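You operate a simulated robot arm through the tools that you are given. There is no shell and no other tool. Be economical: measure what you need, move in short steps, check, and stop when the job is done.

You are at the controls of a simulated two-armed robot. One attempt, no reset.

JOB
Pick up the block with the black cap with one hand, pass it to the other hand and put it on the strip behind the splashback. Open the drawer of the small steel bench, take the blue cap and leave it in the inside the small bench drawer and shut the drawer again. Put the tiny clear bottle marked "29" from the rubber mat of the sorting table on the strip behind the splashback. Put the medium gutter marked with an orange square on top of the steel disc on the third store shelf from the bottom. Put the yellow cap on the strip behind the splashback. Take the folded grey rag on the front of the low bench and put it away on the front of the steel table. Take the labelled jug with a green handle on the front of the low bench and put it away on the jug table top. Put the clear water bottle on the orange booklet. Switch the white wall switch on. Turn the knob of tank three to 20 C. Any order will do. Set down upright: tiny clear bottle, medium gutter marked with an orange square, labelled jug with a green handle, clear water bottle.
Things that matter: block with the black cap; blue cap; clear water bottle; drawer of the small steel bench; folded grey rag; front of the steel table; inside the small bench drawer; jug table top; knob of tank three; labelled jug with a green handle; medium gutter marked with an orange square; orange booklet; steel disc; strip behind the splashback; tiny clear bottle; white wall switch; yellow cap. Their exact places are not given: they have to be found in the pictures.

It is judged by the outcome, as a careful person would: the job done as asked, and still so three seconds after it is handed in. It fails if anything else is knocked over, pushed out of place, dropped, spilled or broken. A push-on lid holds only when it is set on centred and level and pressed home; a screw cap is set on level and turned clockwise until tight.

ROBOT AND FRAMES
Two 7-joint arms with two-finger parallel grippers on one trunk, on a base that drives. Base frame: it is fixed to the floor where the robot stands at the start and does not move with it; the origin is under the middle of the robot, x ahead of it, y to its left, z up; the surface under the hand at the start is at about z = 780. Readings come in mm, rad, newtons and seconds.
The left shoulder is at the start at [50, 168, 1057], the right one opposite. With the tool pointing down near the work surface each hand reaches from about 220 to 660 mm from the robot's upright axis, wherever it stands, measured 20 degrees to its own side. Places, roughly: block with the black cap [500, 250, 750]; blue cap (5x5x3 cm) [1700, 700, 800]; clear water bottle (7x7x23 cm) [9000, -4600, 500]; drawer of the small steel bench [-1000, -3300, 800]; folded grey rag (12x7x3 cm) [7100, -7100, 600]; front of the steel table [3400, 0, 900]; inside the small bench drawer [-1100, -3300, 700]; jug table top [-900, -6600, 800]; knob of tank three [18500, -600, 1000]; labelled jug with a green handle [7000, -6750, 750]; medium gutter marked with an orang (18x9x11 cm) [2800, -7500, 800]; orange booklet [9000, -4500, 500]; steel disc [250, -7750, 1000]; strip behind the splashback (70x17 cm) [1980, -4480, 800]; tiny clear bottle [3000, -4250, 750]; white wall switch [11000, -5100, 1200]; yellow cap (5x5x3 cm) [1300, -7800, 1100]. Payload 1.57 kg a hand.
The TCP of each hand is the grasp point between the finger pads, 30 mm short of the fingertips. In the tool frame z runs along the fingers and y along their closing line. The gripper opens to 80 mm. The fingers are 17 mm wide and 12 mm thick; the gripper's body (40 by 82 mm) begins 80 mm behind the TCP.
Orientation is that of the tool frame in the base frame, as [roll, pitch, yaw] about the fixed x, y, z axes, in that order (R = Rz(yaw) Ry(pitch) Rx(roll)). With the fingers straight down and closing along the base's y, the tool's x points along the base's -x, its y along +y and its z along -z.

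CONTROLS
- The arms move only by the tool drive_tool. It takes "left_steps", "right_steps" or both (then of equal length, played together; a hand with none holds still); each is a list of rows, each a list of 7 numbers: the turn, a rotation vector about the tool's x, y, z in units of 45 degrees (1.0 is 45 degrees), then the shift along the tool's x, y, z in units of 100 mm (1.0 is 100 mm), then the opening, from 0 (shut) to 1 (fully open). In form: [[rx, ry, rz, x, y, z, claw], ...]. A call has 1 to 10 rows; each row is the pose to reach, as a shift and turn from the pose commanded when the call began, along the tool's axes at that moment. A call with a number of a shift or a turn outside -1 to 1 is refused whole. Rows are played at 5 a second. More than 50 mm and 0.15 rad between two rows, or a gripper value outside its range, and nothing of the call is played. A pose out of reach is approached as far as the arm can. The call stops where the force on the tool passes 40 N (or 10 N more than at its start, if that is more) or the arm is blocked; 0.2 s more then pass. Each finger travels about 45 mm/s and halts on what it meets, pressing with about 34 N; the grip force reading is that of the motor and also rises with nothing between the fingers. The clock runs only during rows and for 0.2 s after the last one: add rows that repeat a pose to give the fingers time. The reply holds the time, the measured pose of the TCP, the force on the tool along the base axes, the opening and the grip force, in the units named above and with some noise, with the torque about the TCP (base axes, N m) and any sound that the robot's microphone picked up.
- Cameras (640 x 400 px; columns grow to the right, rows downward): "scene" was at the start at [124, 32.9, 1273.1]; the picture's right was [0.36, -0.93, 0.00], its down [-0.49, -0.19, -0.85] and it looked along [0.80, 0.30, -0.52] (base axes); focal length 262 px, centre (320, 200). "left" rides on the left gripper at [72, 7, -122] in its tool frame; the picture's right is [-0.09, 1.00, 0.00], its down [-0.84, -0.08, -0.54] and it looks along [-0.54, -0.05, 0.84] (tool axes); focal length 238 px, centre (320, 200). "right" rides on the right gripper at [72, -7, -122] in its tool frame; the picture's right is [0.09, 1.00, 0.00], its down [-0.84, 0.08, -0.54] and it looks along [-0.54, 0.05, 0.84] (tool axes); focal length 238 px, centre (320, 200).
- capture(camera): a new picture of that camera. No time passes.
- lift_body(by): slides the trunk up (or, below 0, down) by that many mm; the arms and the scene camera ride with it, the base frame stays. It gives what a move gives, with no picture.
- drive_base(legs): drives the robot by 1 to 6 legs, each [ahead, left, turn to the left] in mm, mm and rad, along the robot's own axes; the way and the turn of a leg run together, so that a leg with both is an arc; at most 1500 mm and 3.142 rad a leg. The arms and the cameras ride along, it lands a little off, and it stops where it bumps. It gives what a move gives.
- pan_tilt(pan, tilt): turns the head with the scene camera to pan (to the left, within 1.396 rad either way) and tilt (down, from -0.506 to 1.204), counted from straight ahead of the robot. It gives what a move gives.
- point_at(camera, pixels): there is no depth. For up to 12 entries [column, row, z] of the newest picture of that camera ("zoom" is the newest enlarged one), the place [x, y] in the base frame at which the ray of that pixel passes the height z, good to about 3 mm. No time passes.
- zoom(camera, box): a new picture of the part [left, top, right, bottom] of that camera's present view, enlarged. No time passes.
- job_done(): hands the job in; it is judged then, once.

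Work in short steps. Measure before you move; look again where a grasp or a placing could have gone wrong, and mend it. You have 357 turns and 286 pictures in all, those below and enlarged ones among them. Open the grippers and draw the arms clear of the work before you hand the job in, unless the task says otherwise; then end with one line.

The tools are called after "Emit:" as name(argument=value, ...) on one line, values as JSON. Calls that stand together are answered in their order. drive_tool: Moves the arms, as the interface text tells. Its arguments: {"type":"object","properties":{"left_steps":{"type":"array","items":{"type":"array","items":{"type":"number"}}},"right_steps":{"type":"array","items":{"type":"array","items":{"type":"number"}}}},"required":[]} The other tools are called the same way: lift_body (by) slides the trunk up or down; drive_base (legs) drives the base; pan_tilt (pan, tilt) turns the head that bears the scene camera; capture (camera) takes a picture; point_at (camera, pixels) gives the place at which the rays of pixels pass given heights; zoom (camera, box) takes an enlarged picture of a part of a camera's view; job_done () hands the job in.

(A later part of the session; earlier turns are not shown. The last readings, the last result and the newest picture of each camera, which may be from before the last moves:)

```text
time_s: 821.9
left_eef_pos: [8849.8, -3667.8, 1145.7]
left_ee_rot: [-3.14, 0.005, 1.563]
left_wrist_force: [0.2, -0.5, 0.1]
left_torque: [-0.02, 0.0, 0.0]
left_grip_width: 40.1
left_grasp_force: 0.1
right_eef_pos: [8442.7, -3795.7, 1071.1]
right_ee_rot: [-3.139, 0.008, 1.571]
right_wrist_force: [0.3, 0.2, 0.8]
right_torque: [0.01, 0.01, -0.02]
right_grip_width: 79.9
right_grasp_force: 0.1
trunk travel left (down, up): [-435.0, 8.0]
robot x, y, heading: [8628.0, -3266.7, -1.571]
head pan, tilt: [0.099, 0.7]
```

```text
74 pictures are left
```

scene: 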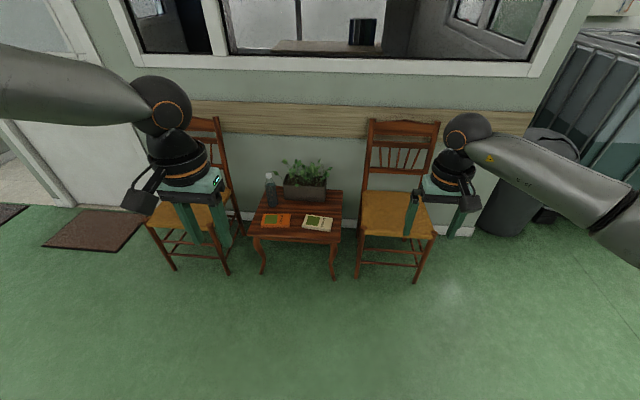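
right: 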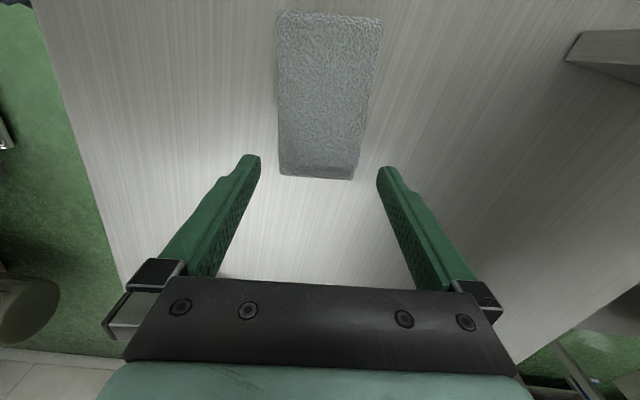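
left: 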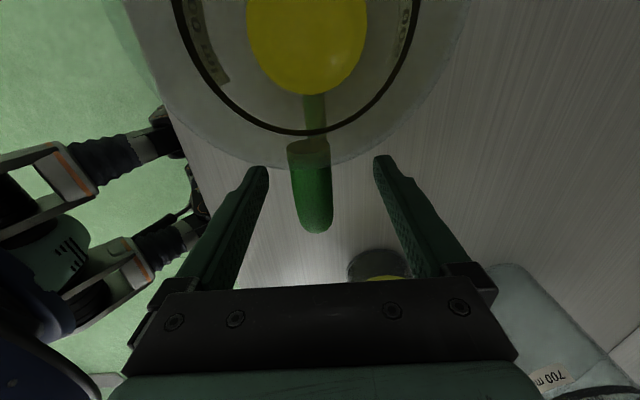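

Now bottle (270,190), orange booklet (277,220), cream booklet and plant are visible. I zoom and measure.

Emit:
zoom(camera="scene", box=[230, 150, 370, 290])

Emit:
point_at(camera="scene", pixels=[[262, 275, 0], [336, 280, 0], [250, 238, 450], [250, 238, 500], [340, 245, 450], [277, 220, 450], [277, 220, 500], [270, 208, 450], [270, 208, 500], [413, 282, 0], [229, 274, 0]])

```text
2.86 times, centred on (300, 220) of scene
```

zoom: 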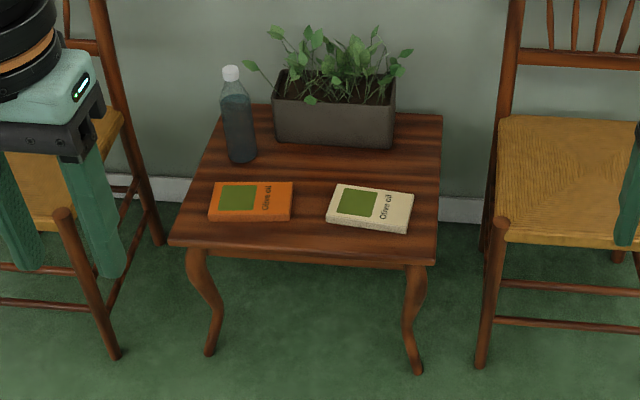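

```text
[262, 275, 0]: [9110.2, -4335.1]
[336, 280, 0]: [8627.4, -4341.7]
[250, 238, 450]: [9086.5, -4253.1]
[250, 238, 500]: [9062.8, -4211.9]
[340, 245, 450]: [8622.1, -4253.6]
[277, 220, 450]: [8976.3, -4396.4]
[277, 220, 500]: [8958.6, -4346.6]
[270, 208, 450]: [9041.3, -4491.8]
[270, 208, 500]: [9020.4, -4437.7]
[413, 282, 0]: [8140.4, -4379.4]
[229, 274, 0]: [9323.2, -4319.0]
```

The table is low (top about z 390), bottle at about [9066,-4565], booklet about [9000,-4465]. I align the left hand with the bottle, tilt it 45 degrees forward, approach and look.

Emit:
drive_base(legs=[[0, 240, 0], [560, 0, 0]])

Emit:
drive_tool(left_steps=[[0, -0.17, 0, 0, 0, 0, 1], [0, -0.34, 0, 0, 0, 0, 1], [0, -0.51, 0, 0, 0, 0, 1], [0, -0.68, 0, 0, 0, 0, 1], [0, -0.84, 0, 0, 0, 0, 1], [0, -1, 0, 0, 0, 0, 1]])

Emit:
lift_body(by=-300)

Emit:
pan_tilt(pan=0.15, tilt=0.75)

Emit:
capture(camera="scene")

Emit:
capture(camera="left")

```text
time_s: 827.5
left_eef_pos: [9099.3, -4229.3, 1146.6]
left_ee_rot: [-3.142, 0.004, 1.575]
left_wrist_force: [-0.4, 0.7, 0.0]
left_torque: [0.02, 0.0, 0.0]
left_grip_width: 40.0
left_grasp_force: 0.1
right_eef_pos: [8692.5, -4361.3, 1070.3]
right_ee_rot: [-3.139, 0.006, 1.583]
right_wrist_force: [-0.2, 0.0, 0.6]
right_torque: [-0.04, 0.01, 0.02]
right_grip_width: 80.1
right_grasp_force: 0.1
trunk travel left (down, up): [-435.0, 8.0]
robot x, y, heading: [8874.6, -3827.7, -1.562]
head pan, tilt: [0.099, 0.7]
```

```text
time_s: 828.9
left_eef_pos: [9098.1, -4240.5, 1148.4]
left_ee_rot: [-3.14, 0.79, 1.577]
left_wrist_force: [-0.6, 0.2, 0.0]
left_torque: [0.05, -0.01, -0.02]
left_grip_width: 79.9
left_grasp_force: 0.0
left hand out of reach, approached as far as the arm can: row 6
right_eef_pos: [8694.8, -4362.4, 1070.7]
right_ee_rot: [-3.139, 0.005, 1.58]
right_wrist_force: [0.0, -0.1, -0.4]
right_torque: [0.04, 0.01, 0.04]
right_grip_width: 79.8
right_grasp_force: 0.0
trunk travel left (down, up): [-435.0, 8.0]
robot x, y, heading: [8874.6, -3825.5, -1.564]
head pan, tilt: [0.099, 0.7]
```

```text
time_s: 831.9
left_eef_pos: [9099.9, -4237.5, 847.9]
left_ee_rot: [3.141, 0.788, 1.575]
left_wrist_force: [-0.1, -0.3, -0.2]
left_torque: [-0.01, 0.0, 0.01]
left_grip_width: 80.1
left_grasp_force: 0.1
right_eef_pos: [8693.5, -4361.7, 771.9]
right_ee_rot: [-3.14, 0.007, 1.58]
right_wrist_force: [-0.4, -0.3, 0.1]
right_torque: [-0.01, 0.0, -0.03]
right_grip_width: 80.2
right_grasp_force: 0.1
trunk travel left (down, up): [-135.0, 308.0]
robot x, y, heading: [8875.4, -3826.0, -1.559]
head pan, tilt: [0.099, 0.7]
```

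```text
time_s: 832.5
left_eef_pos: [9098.6, -4238.8, 846.8]
left_ee_rot: [3.141, 0.789, 1.576]
left_wrist_force: [-0.1, -0.1, -0.3]
left_torque: [0.01, 0.0, 0.02]
left_grip_width: 80.1
left_grasp_force: 0.1
right_eef_pos: [8694.2, -4359.9, 771.2]
right_ee_rot: [-3.141, 0.007, 1.58]
right_wrist_force: [-0.2, -0.8, 0.2]
right_torque: [0.0, -0.01, -0.02]
right_grip_width: 79.8
right_grasp_force: 0.1
trunk travel left (down, up): [-135.0, 308.0]
robot x, y, heading: [8869.3, -3827.1, -1.565]
head pan, tilt: [0.15, 0.75]
```

```text
72 pictures are left
```

scene: 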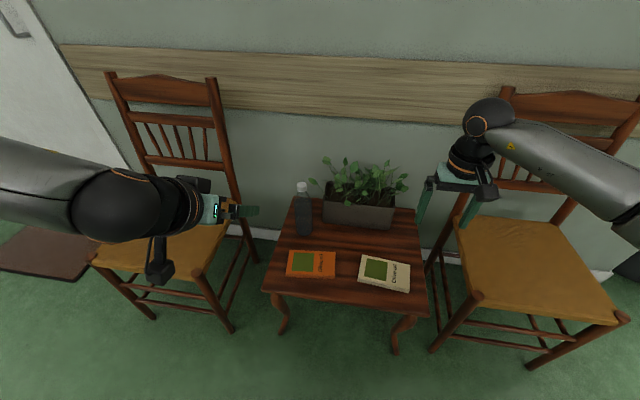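

```text
71 pictures are left
```

left: 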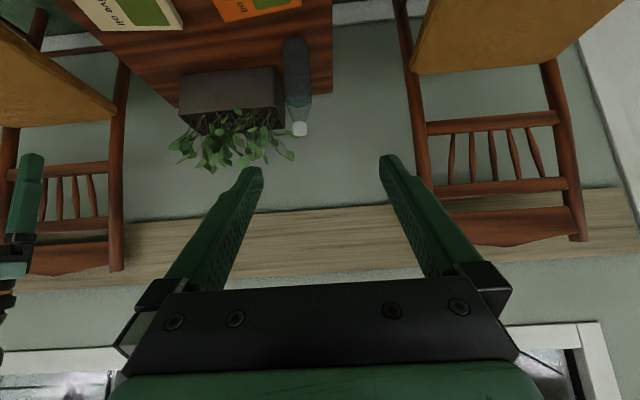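

Emit:
zoom(camera="scene", box=[255, 170, 435, 310])

Emit:
point_at(camera="scene", pixels=[[283, 332, 0], [396, 350, 0], [304, 232, 390], [304, 232, 420], [302, 184, 620], [302, 184, 640], [311, 265, 390], [311, 265, 420], [288, 275, 390], [335, 278, 390]])

Emit:
point_at(camera="left", pixels=[[300, 128, 620], [300, 128, 640], [300, 128, 600], [296, 45, 390], [296, 45, 420]])

```text
2.86 times, centred on (345, 240) of scene
```

zoom: 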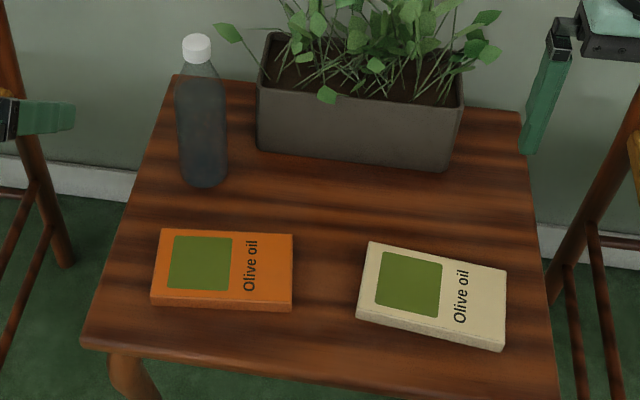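

```text
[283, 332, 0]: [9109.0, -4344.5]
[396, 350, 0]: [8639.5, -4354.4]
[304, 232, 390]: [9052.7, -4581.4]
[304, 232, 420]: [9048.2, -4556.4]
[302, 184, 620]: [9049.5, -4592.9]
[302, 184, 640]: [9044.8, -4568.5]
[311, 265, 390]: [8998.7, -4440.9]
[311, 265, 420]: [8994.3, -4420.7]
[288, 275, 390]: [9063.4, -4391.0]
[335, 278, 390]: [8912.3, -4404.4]
```

```text
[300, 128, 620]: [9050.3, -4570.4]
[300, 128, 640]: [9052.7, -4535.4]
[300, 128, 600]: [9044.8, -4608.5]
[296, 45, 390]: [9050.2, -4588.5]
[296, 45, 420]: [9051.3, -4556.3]
```

Bottle about [9050,-4570], table z about 405. I draw the right hand back and up, advance the base 110, lower the trunk 130 and shift the left hand sideways.

Emit:
drive_tool(left_steps=[[0, 0, 0, -0.2, -0.2, 0, 1], [0, 0, 0, -0.4, -0.4, 0, 1], [0, 0, 0, -0.6, -0.49, 0, 1], [0, 0, 0, -0.7, -0.49, 0, 1]], right_steps=[[0, 0, 0, 0.25, 0, -0.25, 1], [0, 0, 0, 0.5, 0, -0.5, 1], [0, 0, 0, 0.75, 0, -0.75, 1], [0, 0, 0, 1, 0, -1, 1]])

Emit:
drive_base(legs=[[110, 0, 0]])

Emit:
lift_body(by=-130)

Emit:
capture(camera="left")

Emit:
capture(camera="scene")

```text
time_s: 833.5
left_eef_pos: [9049.9, -4287.7, 897.2]
left_ee_rot: [3.142, 0.789, 1.576]
left_wrist_force: [0.6, -0.1, -0.5]
left_torque: [0.01, 0.02, -0.01]
left_grip_width: 79.8
left_grasp_force: 0.1
right_eef_pos: [8692.4, -4261.5, 870.1]
right_ee_rot: [-3.14, 0.007, 1.581]
right_wrist_force: [0.0, 0.1, -0.2]
right_torque: [-0.01, 0.01, 0.01]
right_grip_width: 80.0
right_grasp_force: 0.0
trunk travel left (down, up): [-135.0, 308.0]
robot x, y, heading: [8869.7, -3828.6, -1.56]
head pan, tilt: [0.15, 0.75]
```

```text
time_s: 834.7
left_eef_pos: [9050.5, -4397.5, 897.1]
left_ee_rot: [3.141, 0.789, 1.576]
left_wrist_force: [0.3, -0.1, -0.2]
left_torque: [0.02, 0.03, 0.02]
left_grip_width: 80.1
left_grasp_force: 0.1
right_eef_pos: [8693.0, -4370.4, 868.6]
right_ee_rot: [-3.139, 0.007, 1.581]
right_wrist_force: [0.2, -1.1, 0.2]
right_torque: [0.03, 0.0, -0.02]
right_grip_width: 79.9
right_grasp_force: 0.0
trunk travel left (down, up): [-135.0, 308.0]
robot x, y, heading: [8871.1, -3937.2, -1.56]
head pan, tilt: [0.15, 0.75]
```

```text
time_s: 836.3
left_eef_pos: [9049.8, -4397.1, 767.8]
left_ee_rot: [3.142, 0.788, 1.576]
left_wrist_force: [-0.2, 0.2, 0.3]
left_torque: [-0.02, 0.0, -0.01]
left_grip_width: 80.0
left_grasp_force: 0.0
right_eef_pos: [8693.5, -4371.1, 739.0]
right_ee_rot: [-3.138, 0.007, 1.583]
right_wrist_force: [0.1, 0.5, 0.3]
right_torque: [0.0, -0.03, -0.01]
right_grip_width: 79.9
right_grasp_force: 0.0
trunk travel left (down, up): [-5.0, 438.0]
robot x, y, heading: [8870.8, -3936.5, -1.563]
head pan, tilt: [0.15, 0.75]
```

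```text
69 pictures are left
```

left: 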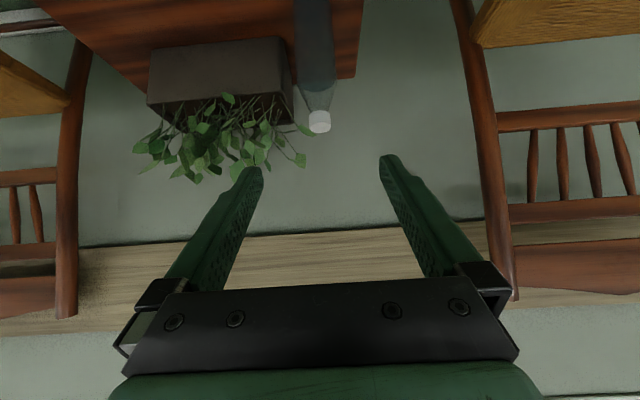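

```text
68 pictures are left
```

scene: 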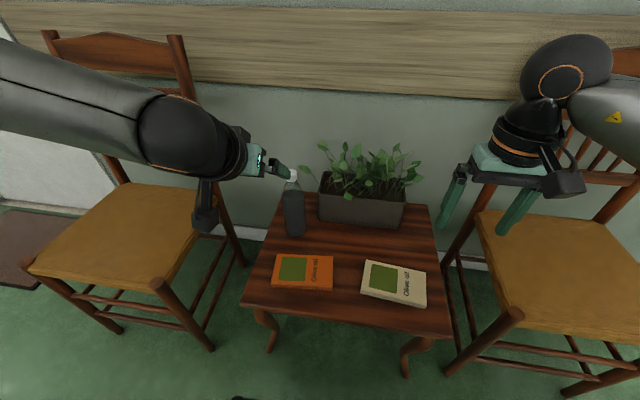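

Emit:
zoom(camera="scene", box=[240, 140, 360, 260])

Emit:
zoom(camera="left", box=[240, 0, 400, 140])

Emit:
point_at(camera="left", pixels=[[319, 121, 600], [319, 121, 620], [319, 121, 640]])

Emit:
point_at(camera="scene", pixels=[[292, 176, 600], [292, 176, 620], [292, 176, 640], [295, 234, 400], [295, 234, 420], [302, 272, 405], [272, 285, 405], [333, 287, 405], [277, 256, 405], [333, 258, 405]])

```text
3.33 times, centred on (300, 200) of scene
```

zoom: 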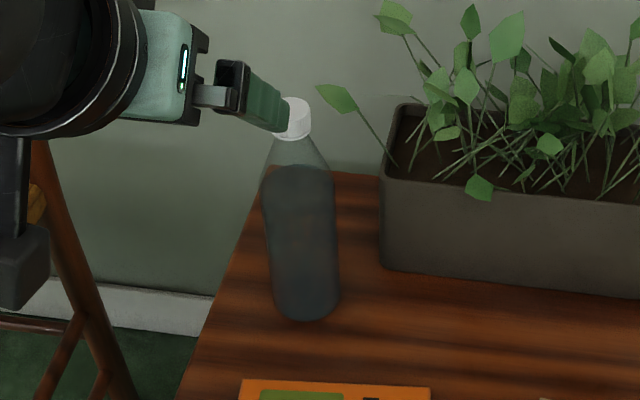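

```text
2.86 times, centred on (320, 70) of left
```

zoom: 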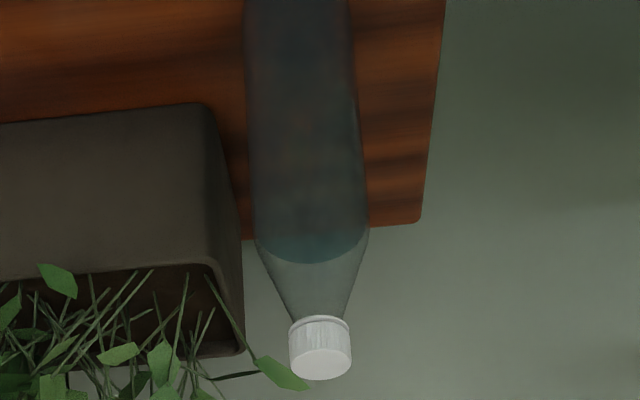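

```text
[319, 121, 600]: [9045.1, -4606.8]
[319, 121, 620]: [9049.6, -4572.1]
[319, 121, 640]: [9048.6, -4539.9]
```

```text
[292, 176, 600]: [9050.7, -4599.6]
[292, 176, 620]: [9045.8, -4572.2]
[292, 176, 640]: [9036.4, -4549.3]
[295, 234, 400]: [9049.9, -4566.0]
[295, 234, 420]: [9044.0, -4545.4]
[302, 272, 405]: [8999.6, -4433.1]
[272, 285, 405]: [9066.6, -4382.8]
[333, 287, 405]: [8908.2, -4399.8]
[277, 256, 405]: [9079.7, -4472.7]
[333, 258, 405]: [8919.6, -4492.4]
```

Cap centre [9049,-4572,620]; the neck is to be gripped at about z 597. One leaf is close by; I locate it.

Emit:
point_at(camera="left", pixels=[[306, 130, 600], [306, 130, 620], [306, 130, 640]])

Emit:
point_at(camera="scene", pixels=[[305.4, 169.4, 600], [305.4, 169.4, 620], [305.4, 169.4, 640]])

```text
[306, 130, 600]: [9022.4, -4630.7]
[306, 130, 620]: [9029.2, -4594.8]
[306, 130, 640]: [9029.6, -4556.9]
```

```text
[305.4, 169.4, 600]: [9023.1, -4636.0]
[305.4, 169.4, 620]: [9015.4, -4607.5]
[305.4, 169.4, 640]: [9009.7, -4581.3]
```

The leaf is 60 mm behind the bottle, out of the fingers' way. I advance along the axis in stages with 60 mm opening.

Emit:
drive_tool(left_steps=[[0, 0, 0, 0, -0.02, 0.35, 0.75], [0, 0, 0, 0, -0.02, 0.7, 0.75], [0, 0, 0, 0, -0.02, 1, 0.75]])

Emit:
drive_tool(left_steps=[[0, 0, 0, 0, 0, 0.3, 0.75], [0, 0, 0, 0, 0, 0.6, 0.75], [0, 0, 0, 0, 0, 0.8, 0.75], [0, 0, 0, 0, 0, 0.8, 0.75]])

Emit:
capture(camera="left")

Emit:
zoom(camera="scene", box=[220, 120, 360, 260])

```text
time_s: 837.1
left_eef_pos: [9047.8, -4467.9, 698.5]
left_ee_rot: [3.141, 0.789, 1.574]
left_wrist_force: [0.6, 0.2, 0.0]
left_torque: [0.01, 0.0, 0.0]
left_grip_width: 60.0
left_grasp_force: 0.1
right_eef_pos: [8694.4, -4369.8, 738.7]
right_ee_rot: [-3.139, 0.007, 1.581]
right_wrist_force: [0.7, -0.7, 0.9]
right_torque: [-0.01, -0.01, -0.02]
right_grip_width: 80.0
right_grasp_force: 0.1
trunk travel left (down, up): [-5.0, 438.0]
robot x, y, heading: [8871.2, -3936.3, -1.558]
head pan, tilt: [0.15, 0.75]
```

```text
time_s: 838.1
left_eef_pos: [9054.8, -4520.3, 645.1]
left_ee_rot: [-3.141, 0.79, 1.575]
left_wrist_force: [0.6, 0.0, -0.3]
left_torque: [-0.03, -0.03, -0.01]
left_grip_width: 59.8
left_grasp_force: 0.1
left hand out of reach, approached as far as the arm can: row 3, 4
right_eef_pos: [8694.2, -4371.4, 738.1]
right_ee_rot: [-3.14, 0.007, 1.582]
right_wrist_force: [0.0, 0.4, 0.1]
right_torque: [-0.01, 0.0, 0.03]
right_grip_width: 80.1
right_grasp_force: 0.0
trunk travel left (down, up): [-5.0, 438.0]
robot x, y, heading: [8873.1, -3933.1, -1.56]
head pan, tilt: [0.15, 0.75]
```

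```text
65 pictures are left
```

left: 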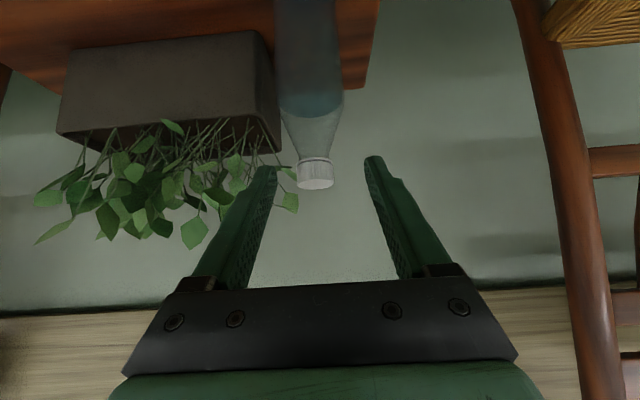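

```text
2.86 times, centred on (290, 190) of scene
```

zoom: 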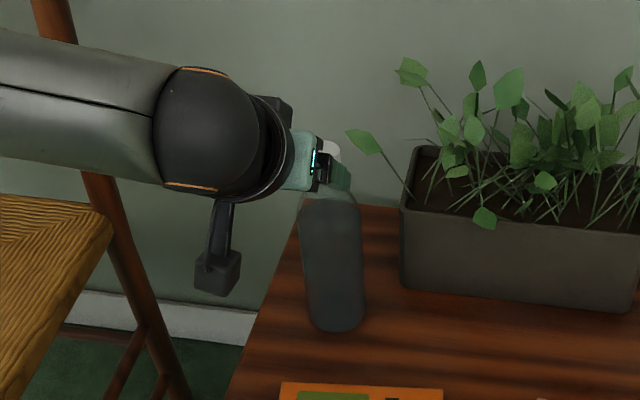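

Reach limit; I need to come closer. I look down to see how much room there is between base and table.

Emit:
pan_tilt(pan=0.1, tilt=1.2)

Emit:
capture(camera="scene")

```text
time_s: 839.0
left_eef_pos: [9055.4, -4521.2, 646.1]
left_ee_rot: [-3.142, 0.789, 1.575]
left_wrist_force: [-0.4, 0.6, -0.3]
left_torque: [0.01, -0.01, -0.03]
left_grip_width: 60.0
left_grasp_force: 0.0
right_eef_pos: [8693.1, -4370.3, 738.2]
right_ee_rot: [-3.14, 0.006, 1.58]
right_wrist_force: [0.0, -0.1, -0.4]
right_torque: [-0.03, 0.0, 0.0]
right_grip_width: 79.8
right_grasp_force: 0.1
trunk travel left (down, up): [-5.0, 438.0]
robot x, y, heading: [8873.1, -3940.4, -1.555]
head pan, tilt: [0.099, 1.201]
```

```text
63 pictures are left
```

scene: 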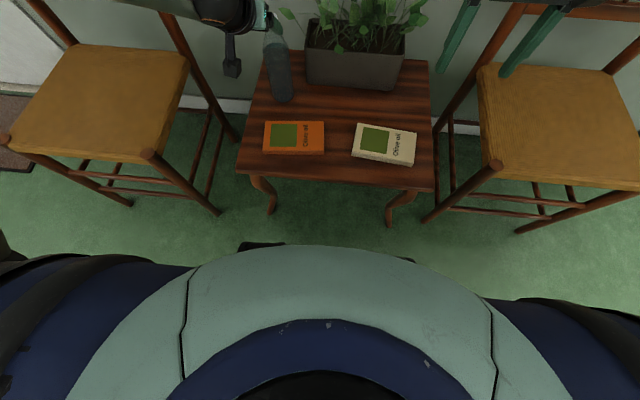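

Emit:
point_at(camera="scene", pixels=[[262, 242, 60], [262, 242, 100], [405, 258, 60], [272, 213, 0], [390, 225, 0], [335, 185, 400], [340, 245, 700], [340, 245, 500]])

```text
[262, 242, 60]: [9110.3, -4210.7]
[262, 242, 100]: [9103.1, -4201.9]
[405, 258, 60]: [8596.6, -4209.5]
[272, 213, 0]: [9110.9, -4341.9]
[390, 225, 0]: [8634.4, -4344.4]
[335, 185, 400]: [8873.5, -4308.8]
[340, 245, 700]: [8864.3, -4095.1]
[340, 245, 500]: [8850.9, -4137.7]
```

Feet are 130 mm short of the table legs. I back the hand off slightly along its axis, move the base 85 mm forward, then re-measure.

Emit:
drive_tool(left_steps=[[0, 0, 0, 0, 0, -0.4, 0.75], [0, 0, 0, 0, 0, -0.8, 0.75], [0, 0, 0, 0, 0, -1, 0.75]])

Emit:
drive_base(legs=[[85, 0, 0]])

Emit:
capture(camera="left")

```text
time_s: 839.8
left_eef_pos: [9054.4, -4449.1, 716.0]
left_ee_rot: [-3.141, 0.789, 1.577]
left_wrist_force: [0.2, -0.4, 0.5]
left_torque: [-0.03, 0.0, 0.0]
left_grip_width: 60.3
left_grasp_force: 0.0
right_eef_pos: [8692.7, -4369.7, 739.2]
right_ee_rot: [-3.139, 0.007, 1.583]
right_wrist_force: [1.0, 0.2, -0.5]
right_torque: [0.02, 0.04, 0.02]
right_grip_width: 80.1
right_grasp_force: 0.0
trunk travel left (down, up): [-5.0, 438.0]
robot x, y, heading: [8874.6, -3937.9, -1.559]
head pan, tilt: [0.099, 1.201]
```

```text
time_s: 840.9
left_eef_pos: [9055.0, -4533.4, 717.2]
left_ee_rot: [-3.141, 0.788, 1.576]
left_wrist_force: [0.1, 0.2, 0.7]
left_torque: [0.01, 0.01, -0.01]
left_grip_width: 59.9
left_grasp_force: 0.2
right_eef_pos: [8693.7, -4455.6, 739.4]
right_ee_rot: [-3.14, 0.006, 1.581]
right_wrist_force: [1.5, 0.3, -0.1]
right_torque: [-0.01, 0.03, 0.01]
right_grip_width: 80.0
right_grasp_force: 0.0
trunk travel left (down, up): [-5.0, 438.0]
robot x, y, heading: [8874.3, -4024.2, -1.558]
head pan, tilt: [0.099, 1.201]
```

```text
62 pictures are left
```

left: 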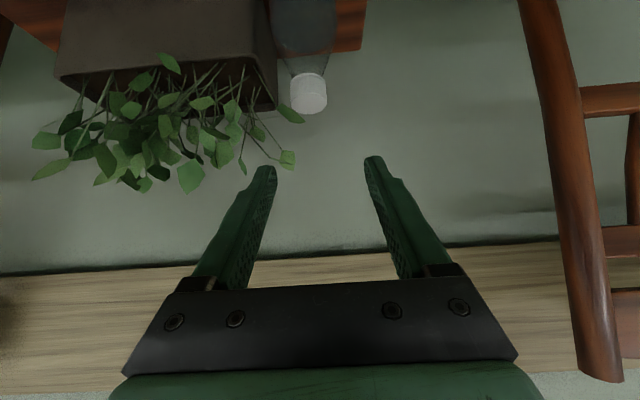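

Emit:
point_at(camera="left", pixels=[[308, 92, 620], [287, 158, 640], [287, 158, 620], [293, 116, 610]])

Emit:
drive_tool(left_steps=[[0, 0, 0, 0.25, -0.07, 0, 0.75], [0, 0, 0, 0.57, -0.07, 0.1, 0.75], [0, 0, 0, 0.57, -0.07, 0.4, 0.75], [0, 0, 0, 0.57, -0.07, 0.65, 0.75], [0, 0, 0, 0.57, -0.07, 0.65, 0.75]])

Emit:
capture(camera="left")

```text
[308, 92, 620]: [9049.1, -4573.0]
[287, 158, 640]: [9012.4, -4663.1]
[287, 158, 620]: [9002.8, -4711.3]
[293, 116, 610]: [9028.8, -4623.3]
```

```text
time_s: 842.0
left_eef_pos: [9051.1, -4540.3, 632.1]
left_ee_rot: [-3.141, 0.791, 1.576]
left_wrist_force: [-0.3, 0.0, 0.8]
left_torque: [-0.02, 0.02, 0.03]
left_grip_width: 60.1
left_grasp_force: 0.0
right_eef_pos: [8694.7, -4455.1, 738.9]
right_ee_rot: [-3.139, 0.008, 1.581]
right_wrist_force: [0.2, -0.1, -0.2]
right_torque: [0.02, 0.0, -0.03]
right_grip_width: 80.2
right_grasp_force: 0.0
trunk travel left (down, up): [-5.0, 438.0]
robot x, y, heading: [8873.7, -4020.7, -1.555]
head pan, tilt: [0.099, 1.201]
```

```text
61 pictures are left
```

left: 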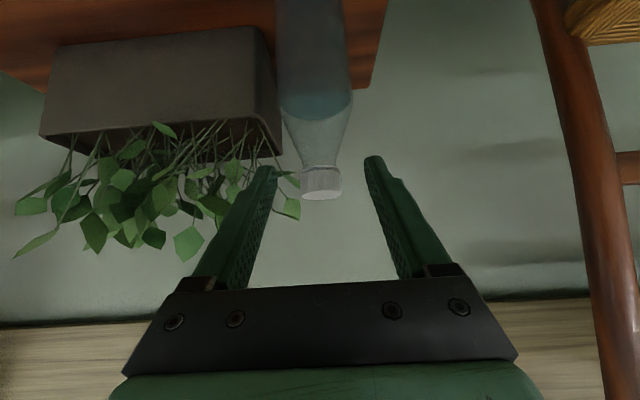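

I advance 46 mm more and close on the neck.

Emit:
drive_tool(left_steps=[[0, 0, 0, 0, -0.02, 0.2, 0.75], [0, 0, 0, 0, -0.02, 0.4, 0.75], [0, 0, 0, 0, -0.02, 0.46, 0.75], [0, 0, 0, 0, -0.02, 0.46, 0.5], [0, 0, 0, 0, -0.02, 0.46, 0.3], [0, 0, 0, 0, -0.02, 0.46, 0.1], [0, 0, 0, 0, -0.02, 0.46, 0], [0, 0, 0, 0, -0.02, 0.46, 0]])

Emit:
capture(camera="left")

```text
time_s: 843.9
left_eef_pos: [9058.1, -4564.5, 609.5]
left_ee_rot: [3.141, 0.789, 1.576]
left_wrist_force: [-1.2, -0.7, 2.7]
left_torque: [-0.24, 0.13, -0.02]
left_grip_width: 38.1
left_grasp_force: 34.4
left hand out of reach, approached as far as the arm can: row 2, 3, 4, 5, 6, 7, 8
right_eef_pos: [8694.4, -4453.5, 740.0]
right_ee_rot: [-3.14, 0.006, 1.582]
right_wrist_force: [0.6, 0.3, 0.2]
right_torque: [-0.01, -0.02, -0.03]
right_grip_width: 80.2
right_grasp_force: 0.1
trunk travel left (down, up): [-5.0, 438.0]
robot x, y, heading: [8876.0, -4019.8, -1.559]
head pan, tilt: [0.099, 1.201]
```

```text
60 pictures are left
```

left: 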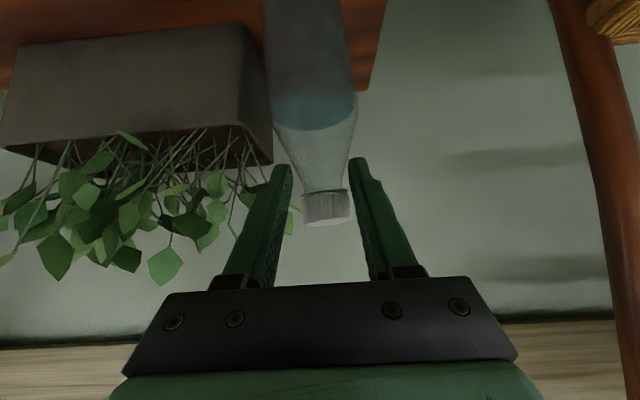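

Gripped at the shoulder (38 mm). I lift 40 mm and check.

Emit:
lift_body(by=40)

Emit:
pan_tilt(pan=0.2, tilt=0.8)

Emit:
capture(camera="scene")

Emit:
capture(camera="left")

```text
time_s: 844.7
left_eef_pos: [9058.3, -4565.4, 647.4]
left_ee_rot: [3.141, 0.786, 1.576]
left_wrist_force: [0.0, 0.6, -6.1]
left_torque: [0.08, 0.0, -0.01]
left_grip_width: 30.8
left_grasp_force: 33.3
right_eef_pos: [8694.3, -4455.0, 779.2]
right_ee_rot: [-3.14, 0.006, 1.581]
right_wrist_force: [0.4, -0.1, 0.1]
right_torque: [0.02, 0.02, 0.03]
right_grip_width: 79.9
right_grasp_force: 0.0
trunk travel left (down, up): [-45.0, 398.0]
robot x, y, heading: [8875.1, -4019.2, -1.565]
head pan, tilt: [0.099, 1.201]
```

```text
time_s: 845.5
left_eef_pos: [9058.0, -4565.5, 648.2]
left_ee_rot: [-3.141, 0.787, 1.578]
left_wrist_force: [-0.6, -0.4, -4.6]
left_torque: [0.1, 0.0, 0.02]
left_grip_width: 30.9
left_grasp_force: 33.6
right_eef_pos: [8694.3, -4455.2, 779.5]
right_ee_rot: [-3.14, 0.006, 1.581]
right_wrist_force: [0.1, 0.0, 0.2]
right_torque: [-0.01, -0.02, 0.03]
right_grip_width: 80.0
right_grasp_force: 0.0
trunk travel left (down, up): [-45.0, 398.0]
robot x, y, heading: [8876.0, -4020.0, -1.558]
head pan, tilt: [0.201, 0.799]
```

```text
59 pictures are left
```

scene: 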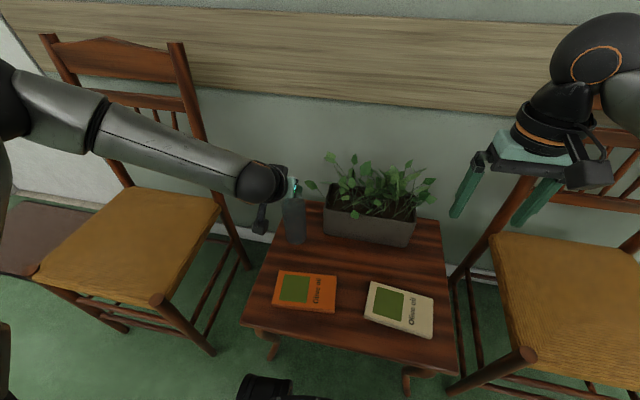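

```text
58 pictures are left
```

left: 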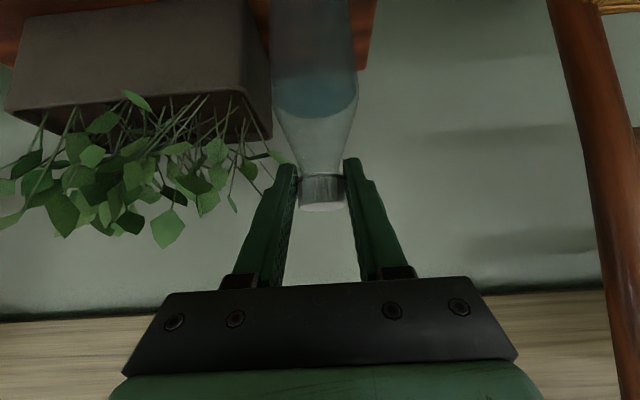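

The grip is now on the cap (31 mm). I lift 25 mm more and check that the bottle follows without slipping.

Emit:
lift_body(by=25)

Emit:
zoom(camera="left", box=[220, 80, 420, 260])

Emit:
zoom(camera="scene", box=[230, 140, 350, 330])

```text
time_s: 846.3
left_eef_pos: [9058.1, -4564.9, 672.3]
left_ee_rot: [3.141, 0.787, 1.576]
left_wrist_force: [0.6, 0.1, -5.8]
left_torque: [0.09, 0.01, 0.02]
left_grip_width: 31.0
left_grasp_force: 34.1
right_eef_pos: [8694.8, -4454.5, 804.5]
right_ee_rot: [-3.14, 0.004, 1.581]
right_wrist_force: [0.0, 0.4, 0.3]
right_torque: [0.03, 0.0, 0.02]
right_grip_width: 79.9
right_grasp_force: 0.0
trunk travel left (down, up): [-70.0, 373.0]
robot x, y, heading: [8871.6, -4023.3, -1.56]
head pan, tilt: [0.201, 0.799]
```

```text
2.22 times, centred on (320, 170) of left
```

zoom: 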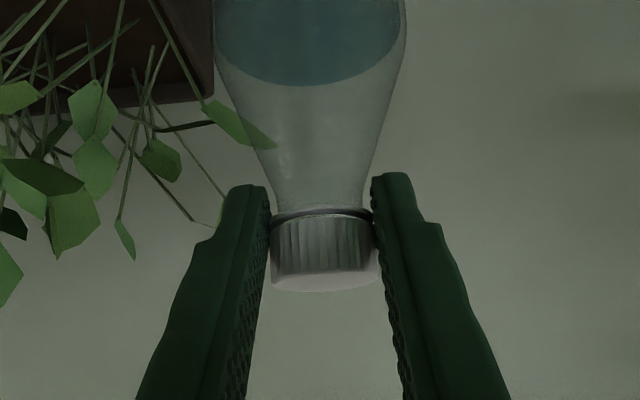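

```text
2.11 times, centred on (290, 235) of scene
```

zoom: 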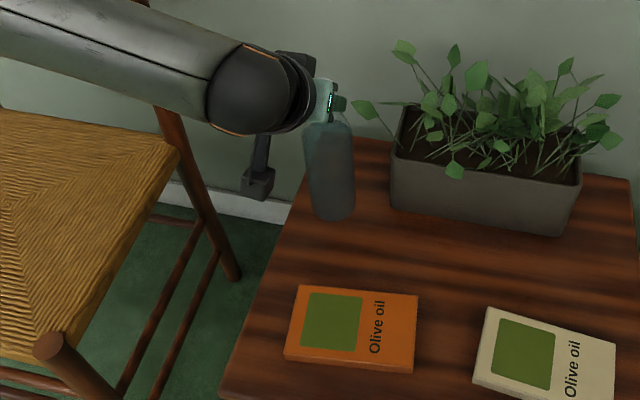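

The bottle hangs securely by its cap. I lift 30 more, back 141 mm and strafe 65 mm right, to bring it over the orange booklet.

Emit:
lift_body(by=30)

Emit:
drive_base(legs=[[-141, 0, -0.008], [0, -65, 0]])

Emit:
capture(camera="scene")

Emit:
capture(camera="left")

```text
time_s: 847.0
left_eef_pos: [9058.2, -4566.1, 702.4]
left_ee_rot: [-3.141, 0.787, 1.575]
left_wrist_force: [-0.3, 0.8, -6.2]
left_torque: [0.09, 0.01, 0.01]
left_grip_width: 30.7
left_grasp_force: 33.9
right_eef_pos: [8694.0, -4455.9, 833.2]
right_ee_rot: [-3.14, 0.004, 1.582]
right_wrist_force: [-0.2, -0.3, -0.8]
right_torque: [0.01, 0.0, 0.0]
right_grip_width: 80.1
right_grasp_force: 0.1
trunk travel left (down, up): [-100.0, 343.0]
robot x, y, heading: [8876.4, -4021.7, -1.555]
head pan, tilt: [0.201, 0.799]
```

```text
time_s: 849.2
left_eef_pos: [8988.3, -4425.4, 702.2]
left_ee_rot: [-3.141, 0.788, 1.568]
left_wrist_force: [0.1, 0.2, -4.5]
left_torque: [0.11, 0.01, 0.0]
left_grip_width: 30.8
left_grasp_force: 34.1
right_eef_pos: [8624.0, -4312.0, 834.4]
right_ee_rot: [-3.14, 0.005, 1.57]
right_wrist_force: [0.8, -0.1, 0.0]
right_torque: [-0.03, -0.02, -0.02]
right_grip_width: 80.1
right_grasp_force: 0.1
trunk travel left (down, up): [-100.0, 343.0]
robot x, y, heading: [8806.8, -3881.8, -1.565]
head pan, tilt: [0.201, 0.799]
```

```text
55 pictures are left
```

scene: 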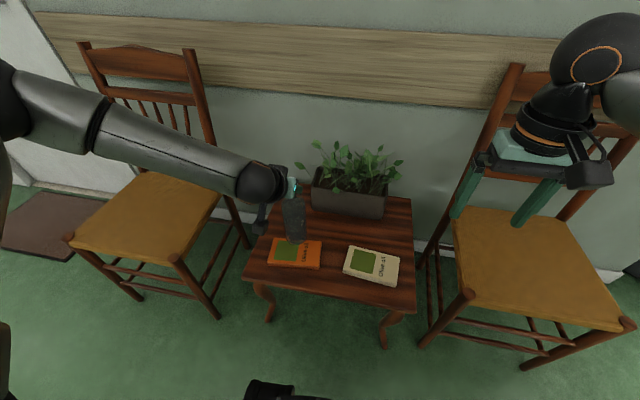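

```text
54 pictures are left
```

left: 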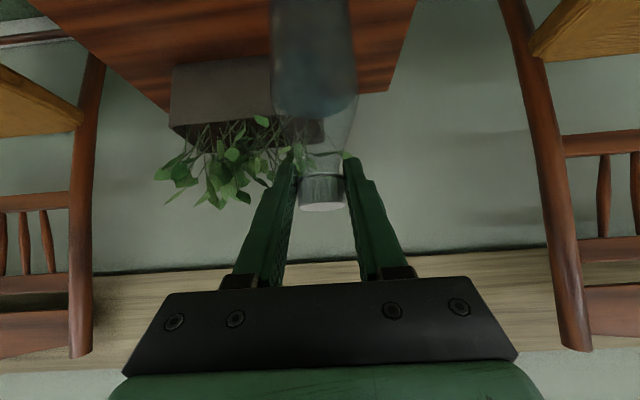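

Emit:
zoom(camera="scene", box=[240, 170, 360, 290])

Emit:
point_at(camera="zoom", pixels=[[300, 345, 460], [300, 345, 470], [300, 333, 465], [210, 420, 410]])

```text
3.33 times, centred on (300, 230) of scene
```

zoom: 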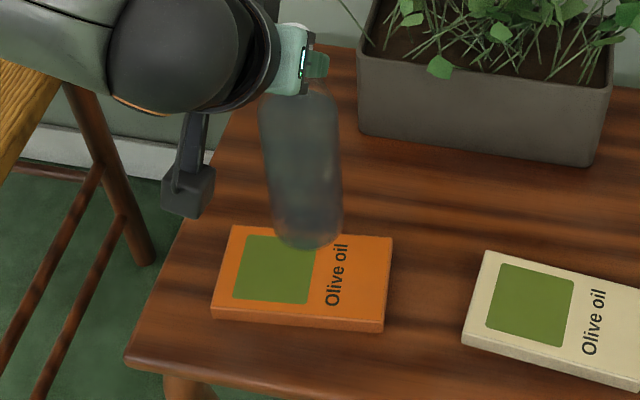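

```text
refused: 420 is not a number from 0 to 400
```

Emit:
point_at(camera="zoom", pixels=[[232, 228, 413], [393, 238, 413], [383, 318, 413], [215, 308, 413], [308, 230, 450], [308, 230, 465], [308, 230, 480], [308, 230, 430], [296, 92, 640]])

Emit:
point_at(camera="left", pixels=[[322, 193, 680], [322, 193, 690], [313, 100, 640]])

```text
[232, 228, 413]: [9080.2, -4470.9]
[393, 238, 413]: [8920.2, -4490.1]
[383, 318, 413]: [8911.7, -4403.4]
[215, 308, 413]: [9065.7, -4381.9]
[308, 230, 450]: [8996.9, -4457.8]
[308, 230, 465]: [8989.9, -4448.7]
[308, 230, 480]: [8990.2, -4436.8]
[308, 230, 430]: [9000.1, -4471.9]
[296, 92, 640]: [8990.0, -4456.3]
```

```text
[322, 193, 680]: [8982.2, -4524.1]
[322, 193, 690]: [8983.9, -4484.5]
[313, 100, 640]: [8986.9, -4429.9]
```

Bottle axis [8990,-4445] vs booklet centre [8994,-4437]. I correct 9 mm with the arm, and lower the trunk 35 mm.

Emit:
drive_tool(left_steps=[[0, 0, 0, 0.03, 0.02, -0.03, 0], [0, 0, 0, 0.063, 0.04, -0.064, 0], [0, 0, 0, 0.063, 0.04, -0.064, 0]])

Emit:
lift_body(by=-35)

Emit:
zoom(camera="scene", box=[240, 170, 360, 290])

```text
time_s: 850.0
left_eef_pos: [8993.1, -4415.9, 702.7]
left_ee_rot: [3.141, 0.785, 1.567]
left_wrist_force: [0.1, 0.5, -5.0]
left_torque: [0.07, 0.0, 0.03]
left_grip_width: 30.9
left_grasp_force: 34.3
right_eef_pos: [8624.5, -4310.4, 834.7]
right_ee_rot: [-3.14, 0.005, 1.573]
right_wrist_force: [-0.1, -0.6, -0.4]
right_torque: [-0.02, 0.01, -0.01]
right_grip_width: 80.2
right_grasp_force: 0.1
trunk travel left (down, up): [-100.0, 343.0]
robot x, y, heading: [8809.1, -3879.3, -1.57]
head pan, tilt: [0.201, 0.799]
```

```text
time_s: 850.8
left_eef_pos: [8991.6, -4415.9, 667.3]
left_ee_rot: [3.141, 0.787, 1.567]
left_wrist_force: [-0.2, 0.3, -4.6]
left_torque: [0.11, 0.01, 0.01]
left_grip_width: 30.5
left_grasp_force: 34.1
right_eef_pos: [8625.5, -4311.4, 799.3]
right_ee_rot: [-3.139, 0.007, 1.573]
right_wrist_force: [0.1, 1.1, -0.6]
right_torque: [-0.02, 0.01, -0.01]
right_grip_width: 80.1
right_grasp_force: 0.1
trunk travel left (down, up): [-65.0, 378.0]
robot x, y, heading: [8802.2, -3880.3, -1.569]
head pan, tilt: [0.201, 0.799]
```

```text
3.33 times, centred on (300, 230) of scene
```

zoom: 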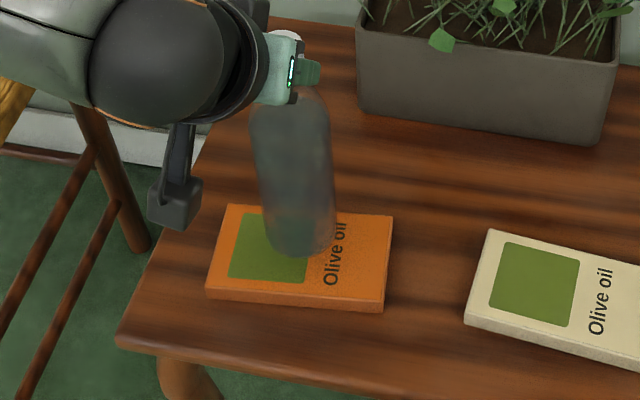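

Looks right. I lower gently: about 8 mm, then small steps with force check.

Emit:
drive_tool(left_steps=[[0, 0, 0, 0.03, 0, 0.03, 0], [0, 0, 0, 0.056, 0, 0.056, 0], [0, 0, 0, 0.07, 0, 0.07, 0], [0, 0, 0, 0.07, 0, 0.07, 0]])

Emit:
drive_tool(left_steps=[[0, 0, 0, 0.014, 0, 0.014, 0], [0, 0, 0, 0.028, 0, 0.028, 0], [0, 0, 0, 0.028, 0, 0.028, 0]])

Emit:
drive_tool(left_steps=[[0, 0, 0, 0.014, 0, 0.014, 0], [0, 0, 0, 0.021, 0, 0.021, 0], [0, 0, 0, 0.021, 0, 0.021, 0]])

Emit:
zoom(camera="scene", box=[240, 170, 360, 290])

```text
time_s: 851.8
left_eef_pos: [8991.0, -4415.7, 658.9]
left_ee_rot: [-3.141, 0.788, 1.567]
left_wrist_force: [0.0, -0.3, -4.4]
left_torque: [0.05, -0.03, -0.03]
left_grip_width: 31.0
left_grasp_force: 34.2
right_eef_pos: [8624.3, -4312.1, 797.7]
right_ee_rot: [-3.139, 0.007, 1.573]
right_wrist_force: [0.2, 0.0, 0.3]
right_torque: [-0.01, 0.0, 0.02]
right_grip_width: 79.9
right_grasp_force: 0.0
trunk travel left (down, up): [-65.0, 378.0]
robot x, y, heading: [8805.2, -3880.4, -1.569]
head pan, tilt: [0.201, 0.799]
```

```text
time_s: 852.6
left_eef_pos: [8993.1, -4414.4, 654.1]
left_ee_rot: [-3.14, 0.786, 1.565]
left_wrist_force: [0.3, 0.0, -5.3]
left_torque: [0.07, 0.02, 0.02]
left_grip_width: 30.9
left_grasp_force: 34.1
right_eef_pos: [8624.7, -4311.1, 798.1]
right_ee_rot: [-3.141, 0.005, 1.572]
right_wrist_force: [0.3, -0.4, -1.1]
right_torque: [0.0, -0.02, 0.0]
right_grip_width: 80.1
right_grasp_force: 0.2
trunk travel left (down, up): [-65.0, 378.0]
robot x, y, heading: [8808.8, -3874.3, -1.571]
head pan, tilt: [0.201, 0.799]
```

```text
time_s: 853.4
left_eef_pos: [8994.4, -4414.6, 653.2]
left_ee_rot: [-3.138, 0.786, 1.568]
left_wrist_force: [1.2, -0.9, -4.6]
left_torque: [0.05, -0.02, 0.05]
left_grip_width: 30.5
left_grasp_force: 34.3
left hand out of reach, approached as far as the arm can: row 1, 2, 3
right_eef_pos: [8625.5, -4312.4, 799.7]
right_ee_rot: [-3.14, 0.005, 1.572]
right_wrist_force: [0.4, 1.1, 0.4]
right_torque: [-0.02, -0.01, -0.02]
right_grip_width: 79.9
right_grasp_force: 0.1
trunk travel left (down, up): [-65.0, 378.0]
robot x, y, heading: [8804.8, -3876.3, -1.571]
head pan, tilt: [0.201, 0.799]
```

```text
3.33 times, centred on (300, 230) of scene
```

zoom: 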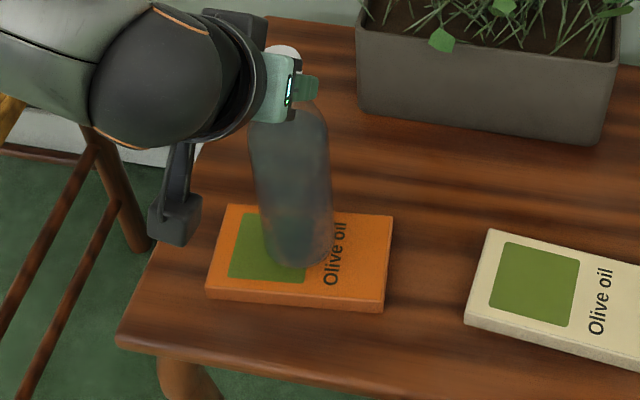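

The arm is at its limit; I use the trunk in small steps.

Emit:
lift_body(by=-5)

Emit:
lift_body(by=-4)

Emit:
lift_body(by=-4)

Emit:
lift_body(by=-3)

```text
time_s: 853.9
left_eef_pos: [8994.0, -4414.7, 649.4]
left_ee_rot: [-3.141, 0.789, 1.567]
left_wrist_force: [0.8, 0.3, -5.3]
left_torque: [0.11, -0.03, -0.04]
left_grip_width: 30.9
left_grasp_force: 33.9
right_eef_pos: [8624.2, -4310.7, 794.1]
right_ee_rot: [-3.14, 0.005, 1.574]
right_wrist_force: [0.0, -0.3, -0.4]
right_torque: [-0.02, 0.01, -0.02]
right_grip_width: 79.9
right_grasp_force: 0.1
trunk travel left (down, up): [-60.0, 383.0]
robot x, y, heading: [8809.1, -3878.2, -1.569]
head pan, tilt: [0.201, 0.799]
```

```text
time_s: 854.5
left_eef_pos: [8994.6, -4415.0, 645.3]
left_ee_rot: [-3.141, 0.787, 1.568]
left_wrist_force: [0.8, 0.1, -5.0]
left_torque: [0.12, 0.05, 0.0]
left_grip_width: 30.7
left_grasp_force: 34.2
right_eef_pos: [8624.8, -4311.2, 790.4]
right_ee_rot: [-3.139, 0.007, 1.572]
right_wrist_force: [-0.2, -0.3, -0.4]
right_torque: [0.01, 0.01, 0.01]
right_grip_width: 80.3
right_grasp_force: 0.1
trunk travel left (down, up): [-56.0, 387.0]
robot x, y, heading: [8807.1, -3875.2, -1.566]
head pan, tilt: [0.201, 0.799]
```

```text
time_s: 855.0
left_eef_pos: [8993.8, -4414.3, 640.9]
left_ee_rot: [-3.141, 0.786, 1.566]
left_wrist_force: [0.4, 0.7, -5.0]
left_torque: [0.08, -0.02, -0.02]
left_grip_width: 31.0
left_grasp_force: 33.5
right_eef_pos: [8626.0, -4311.2, 785.7]
right_ee_rot: [-3.14, 0.004, 1.574]
right_wrist_force: [-0.1, -0.7, -0.6]
right_torque: [-0.01, 0.02, 0.01]
right_grip_width: 79.8
right_grasp_force: 0.1
trunk travel left (down, up): [-52.0, 391.0]
robot x, y, heading: [8808.2, -3879.0, -1.57]
head pan, tilt: [0.201, 0.799]
```

```text
time_s: 855.5
left_eef_pos: [8994.0, -4414.6, 638.3]
left_ee_rot: [-3.14, 0.787, 1.566]
left_wrist_force: [-0.2, -0.4, -4.2]
left_torque: [0.0, 0.05, 0.03]
left_grip_width: 30.7
left_grasp_force: 34.1
right_eef_pos: [8625.4, -4311.3, 782.7]
right_ee_rot: [-3.14, 0.005, 1.573]
right_wrist_force: [-0.8, 0.2, -0.2]
right_torque: [-0.02, -0.03, 0.0]
right_grip_width: 80.0
right_grasp_force: 0.0
trunk travel left (down, up): [-49.0, 394.0]
robot x, y, heading: [8810.8, -3880.0, -1.567]
head pan, tilt: [0.201, 0.799]
```

Emit:
lift_body(by=-2)

Emit:
lift_body(by=-2)

Emit:
zoom(camera="scene", box=[240, 170, 360, 290])

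```text
time_s: 856.0
left_eef_pos: [8993.1, -4415.4, 637.7]
left_ee_rot: [-3.14, 0.792, 1.567]
left_wrist_force: [0.3, 2.3, 5.8]
left_torque: [0.35, -0.18, 0.02]
left_grip_width: 30.8
left_grasp_force: 34.2
right_eef_pos: [8624.2, -4312.7, 782.2]
right_ee_rot: [-3.141, 0.007, 1.572]
right_wrist_force: [0.6, -0.2, 0.4]
right_torque: [0.0, 0.04, -0.03]
right_grip_width: 79.8
right_grasp_force: 0.0
trunk travel left (down, up): [-47.0, 396.0]
robot x, y, heading: [8809.9, -3881.0, -1.568]
head pan, tilt: [0.201, 0.799]
```

```text
time_s: 856.5
left_eef_pos: [8993.0, -4414.9, 637.5]
left_ee_rot: [-3.139, 0.797, 1.567]
left_wrist_force: [1.1, 3.7, 18.4]
left_torque: [0.39, -0.03, 0.06]
left_grip_width: 30.8
left_grasp_force: 34.3
right_eef_pos: [8624.2, -4310.1, 781.4]
right_ee_rot: [3.141, 0.009, 1.573]
right_wrist_force: [-0.1, -0.4, 0.3]
right_torque: [0.01, -0.01, 0.03]
right_grip_width: 80.1
right_grasp_force: 0.0
trunk travel left (down, up): [-45.0, 398.0]
robot x, y, heading: [8808.9, -3881.1, -1.571]
head pan, tilt: [0.201, 0.799]
```

```text
3.33 times, centred on (300, 230) of scene
```

zoom: 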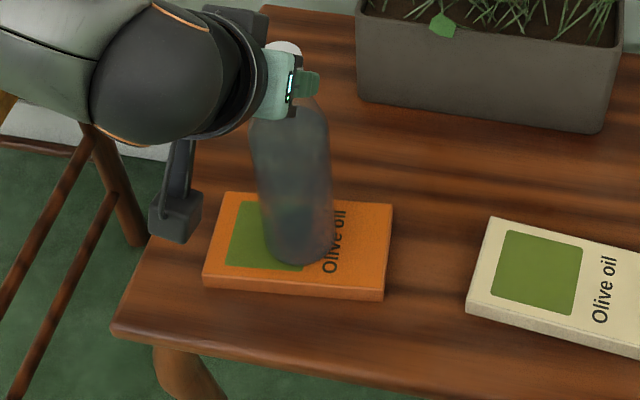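

It stands on the booklet. I ease up 1.5 mm, open slowly, and look before withdrawing.

Emit:
lift_body(by=1.5)

Emit:
drive_tool(left_steps=[[0, 0, 0, 0, 0, 0, 0.3], [0, 0, 0, 0, 0, 0, 0.4], [0, 0, 0, 0, 0, 0, 0.5], [0, 0, 0, 0, 0, 0, 0.65], [0, 0, 0, 0, 0, 0, 0.75], [0, 0, 0, 0, 0, 0, 0.75]])

Emit:
capture(camera="left")

```text
time_s: 857.1
left_eef_pos: [8995.7, -4416.7, 638.1]
left_ee_rot: [-3.141, 0.793, 1.566]
left_wrist_force: [-0.8, -2.6, 13.0]
left_torque: [-1.13, 0.16, -0.02]
left_grip_width: 31.0
left_grasp_force: 33.8
right_eef_pos: [8624.4, -4311.6, 781.3]
right_ee_rot: [3.14, 0.007, 1.573]
right_wrist_force: [-1.1, -0.6, 0.3]
right_torque: [0.0, -0.02, -0.01]
right_grip_width: 80.0
right_grasp_force: 0.0
trunk travel left (down, up): [-46.0, 396.0]
robot x, y, heading: [8808.6, -3881.2, -1.566]
head pan, tilt: [0.201, 0.799]
```

```text
time_s: 858.5
left_eef_pos: [8992.9, -4414.8, 635.8]
left_ee_rot: [-3.138, 0.788, 1.569]
left_wrist_force: [0.0, 0.5, -0.8]
left_torque: [-0.04, 0.01, -0.01]
left_grip_width: 59.9
left_grasp_force: 0.1
right_eef_pos: [8624.8, -4311.5, 780.5]
right_ee_rot: [-3.14, 0.006, 1.572]
right_wrist_force: [0.4, -0.3, 1.0]
right_torque: [-0.02, 0.01, 0.02]
right_grip_width: 80.1
right_grasp_force: 0.0
trunk travel left (down, up): [-46.0, 396.0]
robot x, y, heading: [8809.7, -3877.7, -1.568]
head pan, tilt: [0.201, 0.799]
```

```text
49 pictures are left
```

left: 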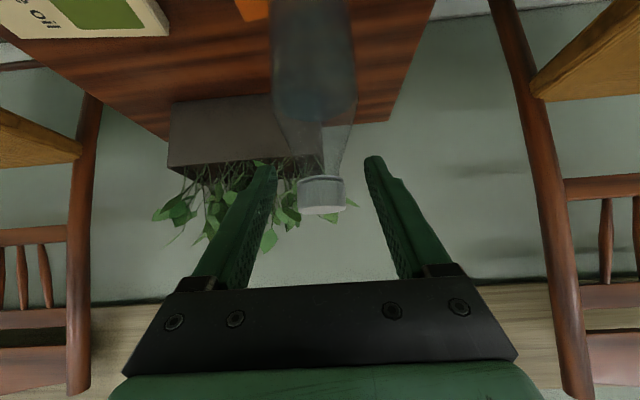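

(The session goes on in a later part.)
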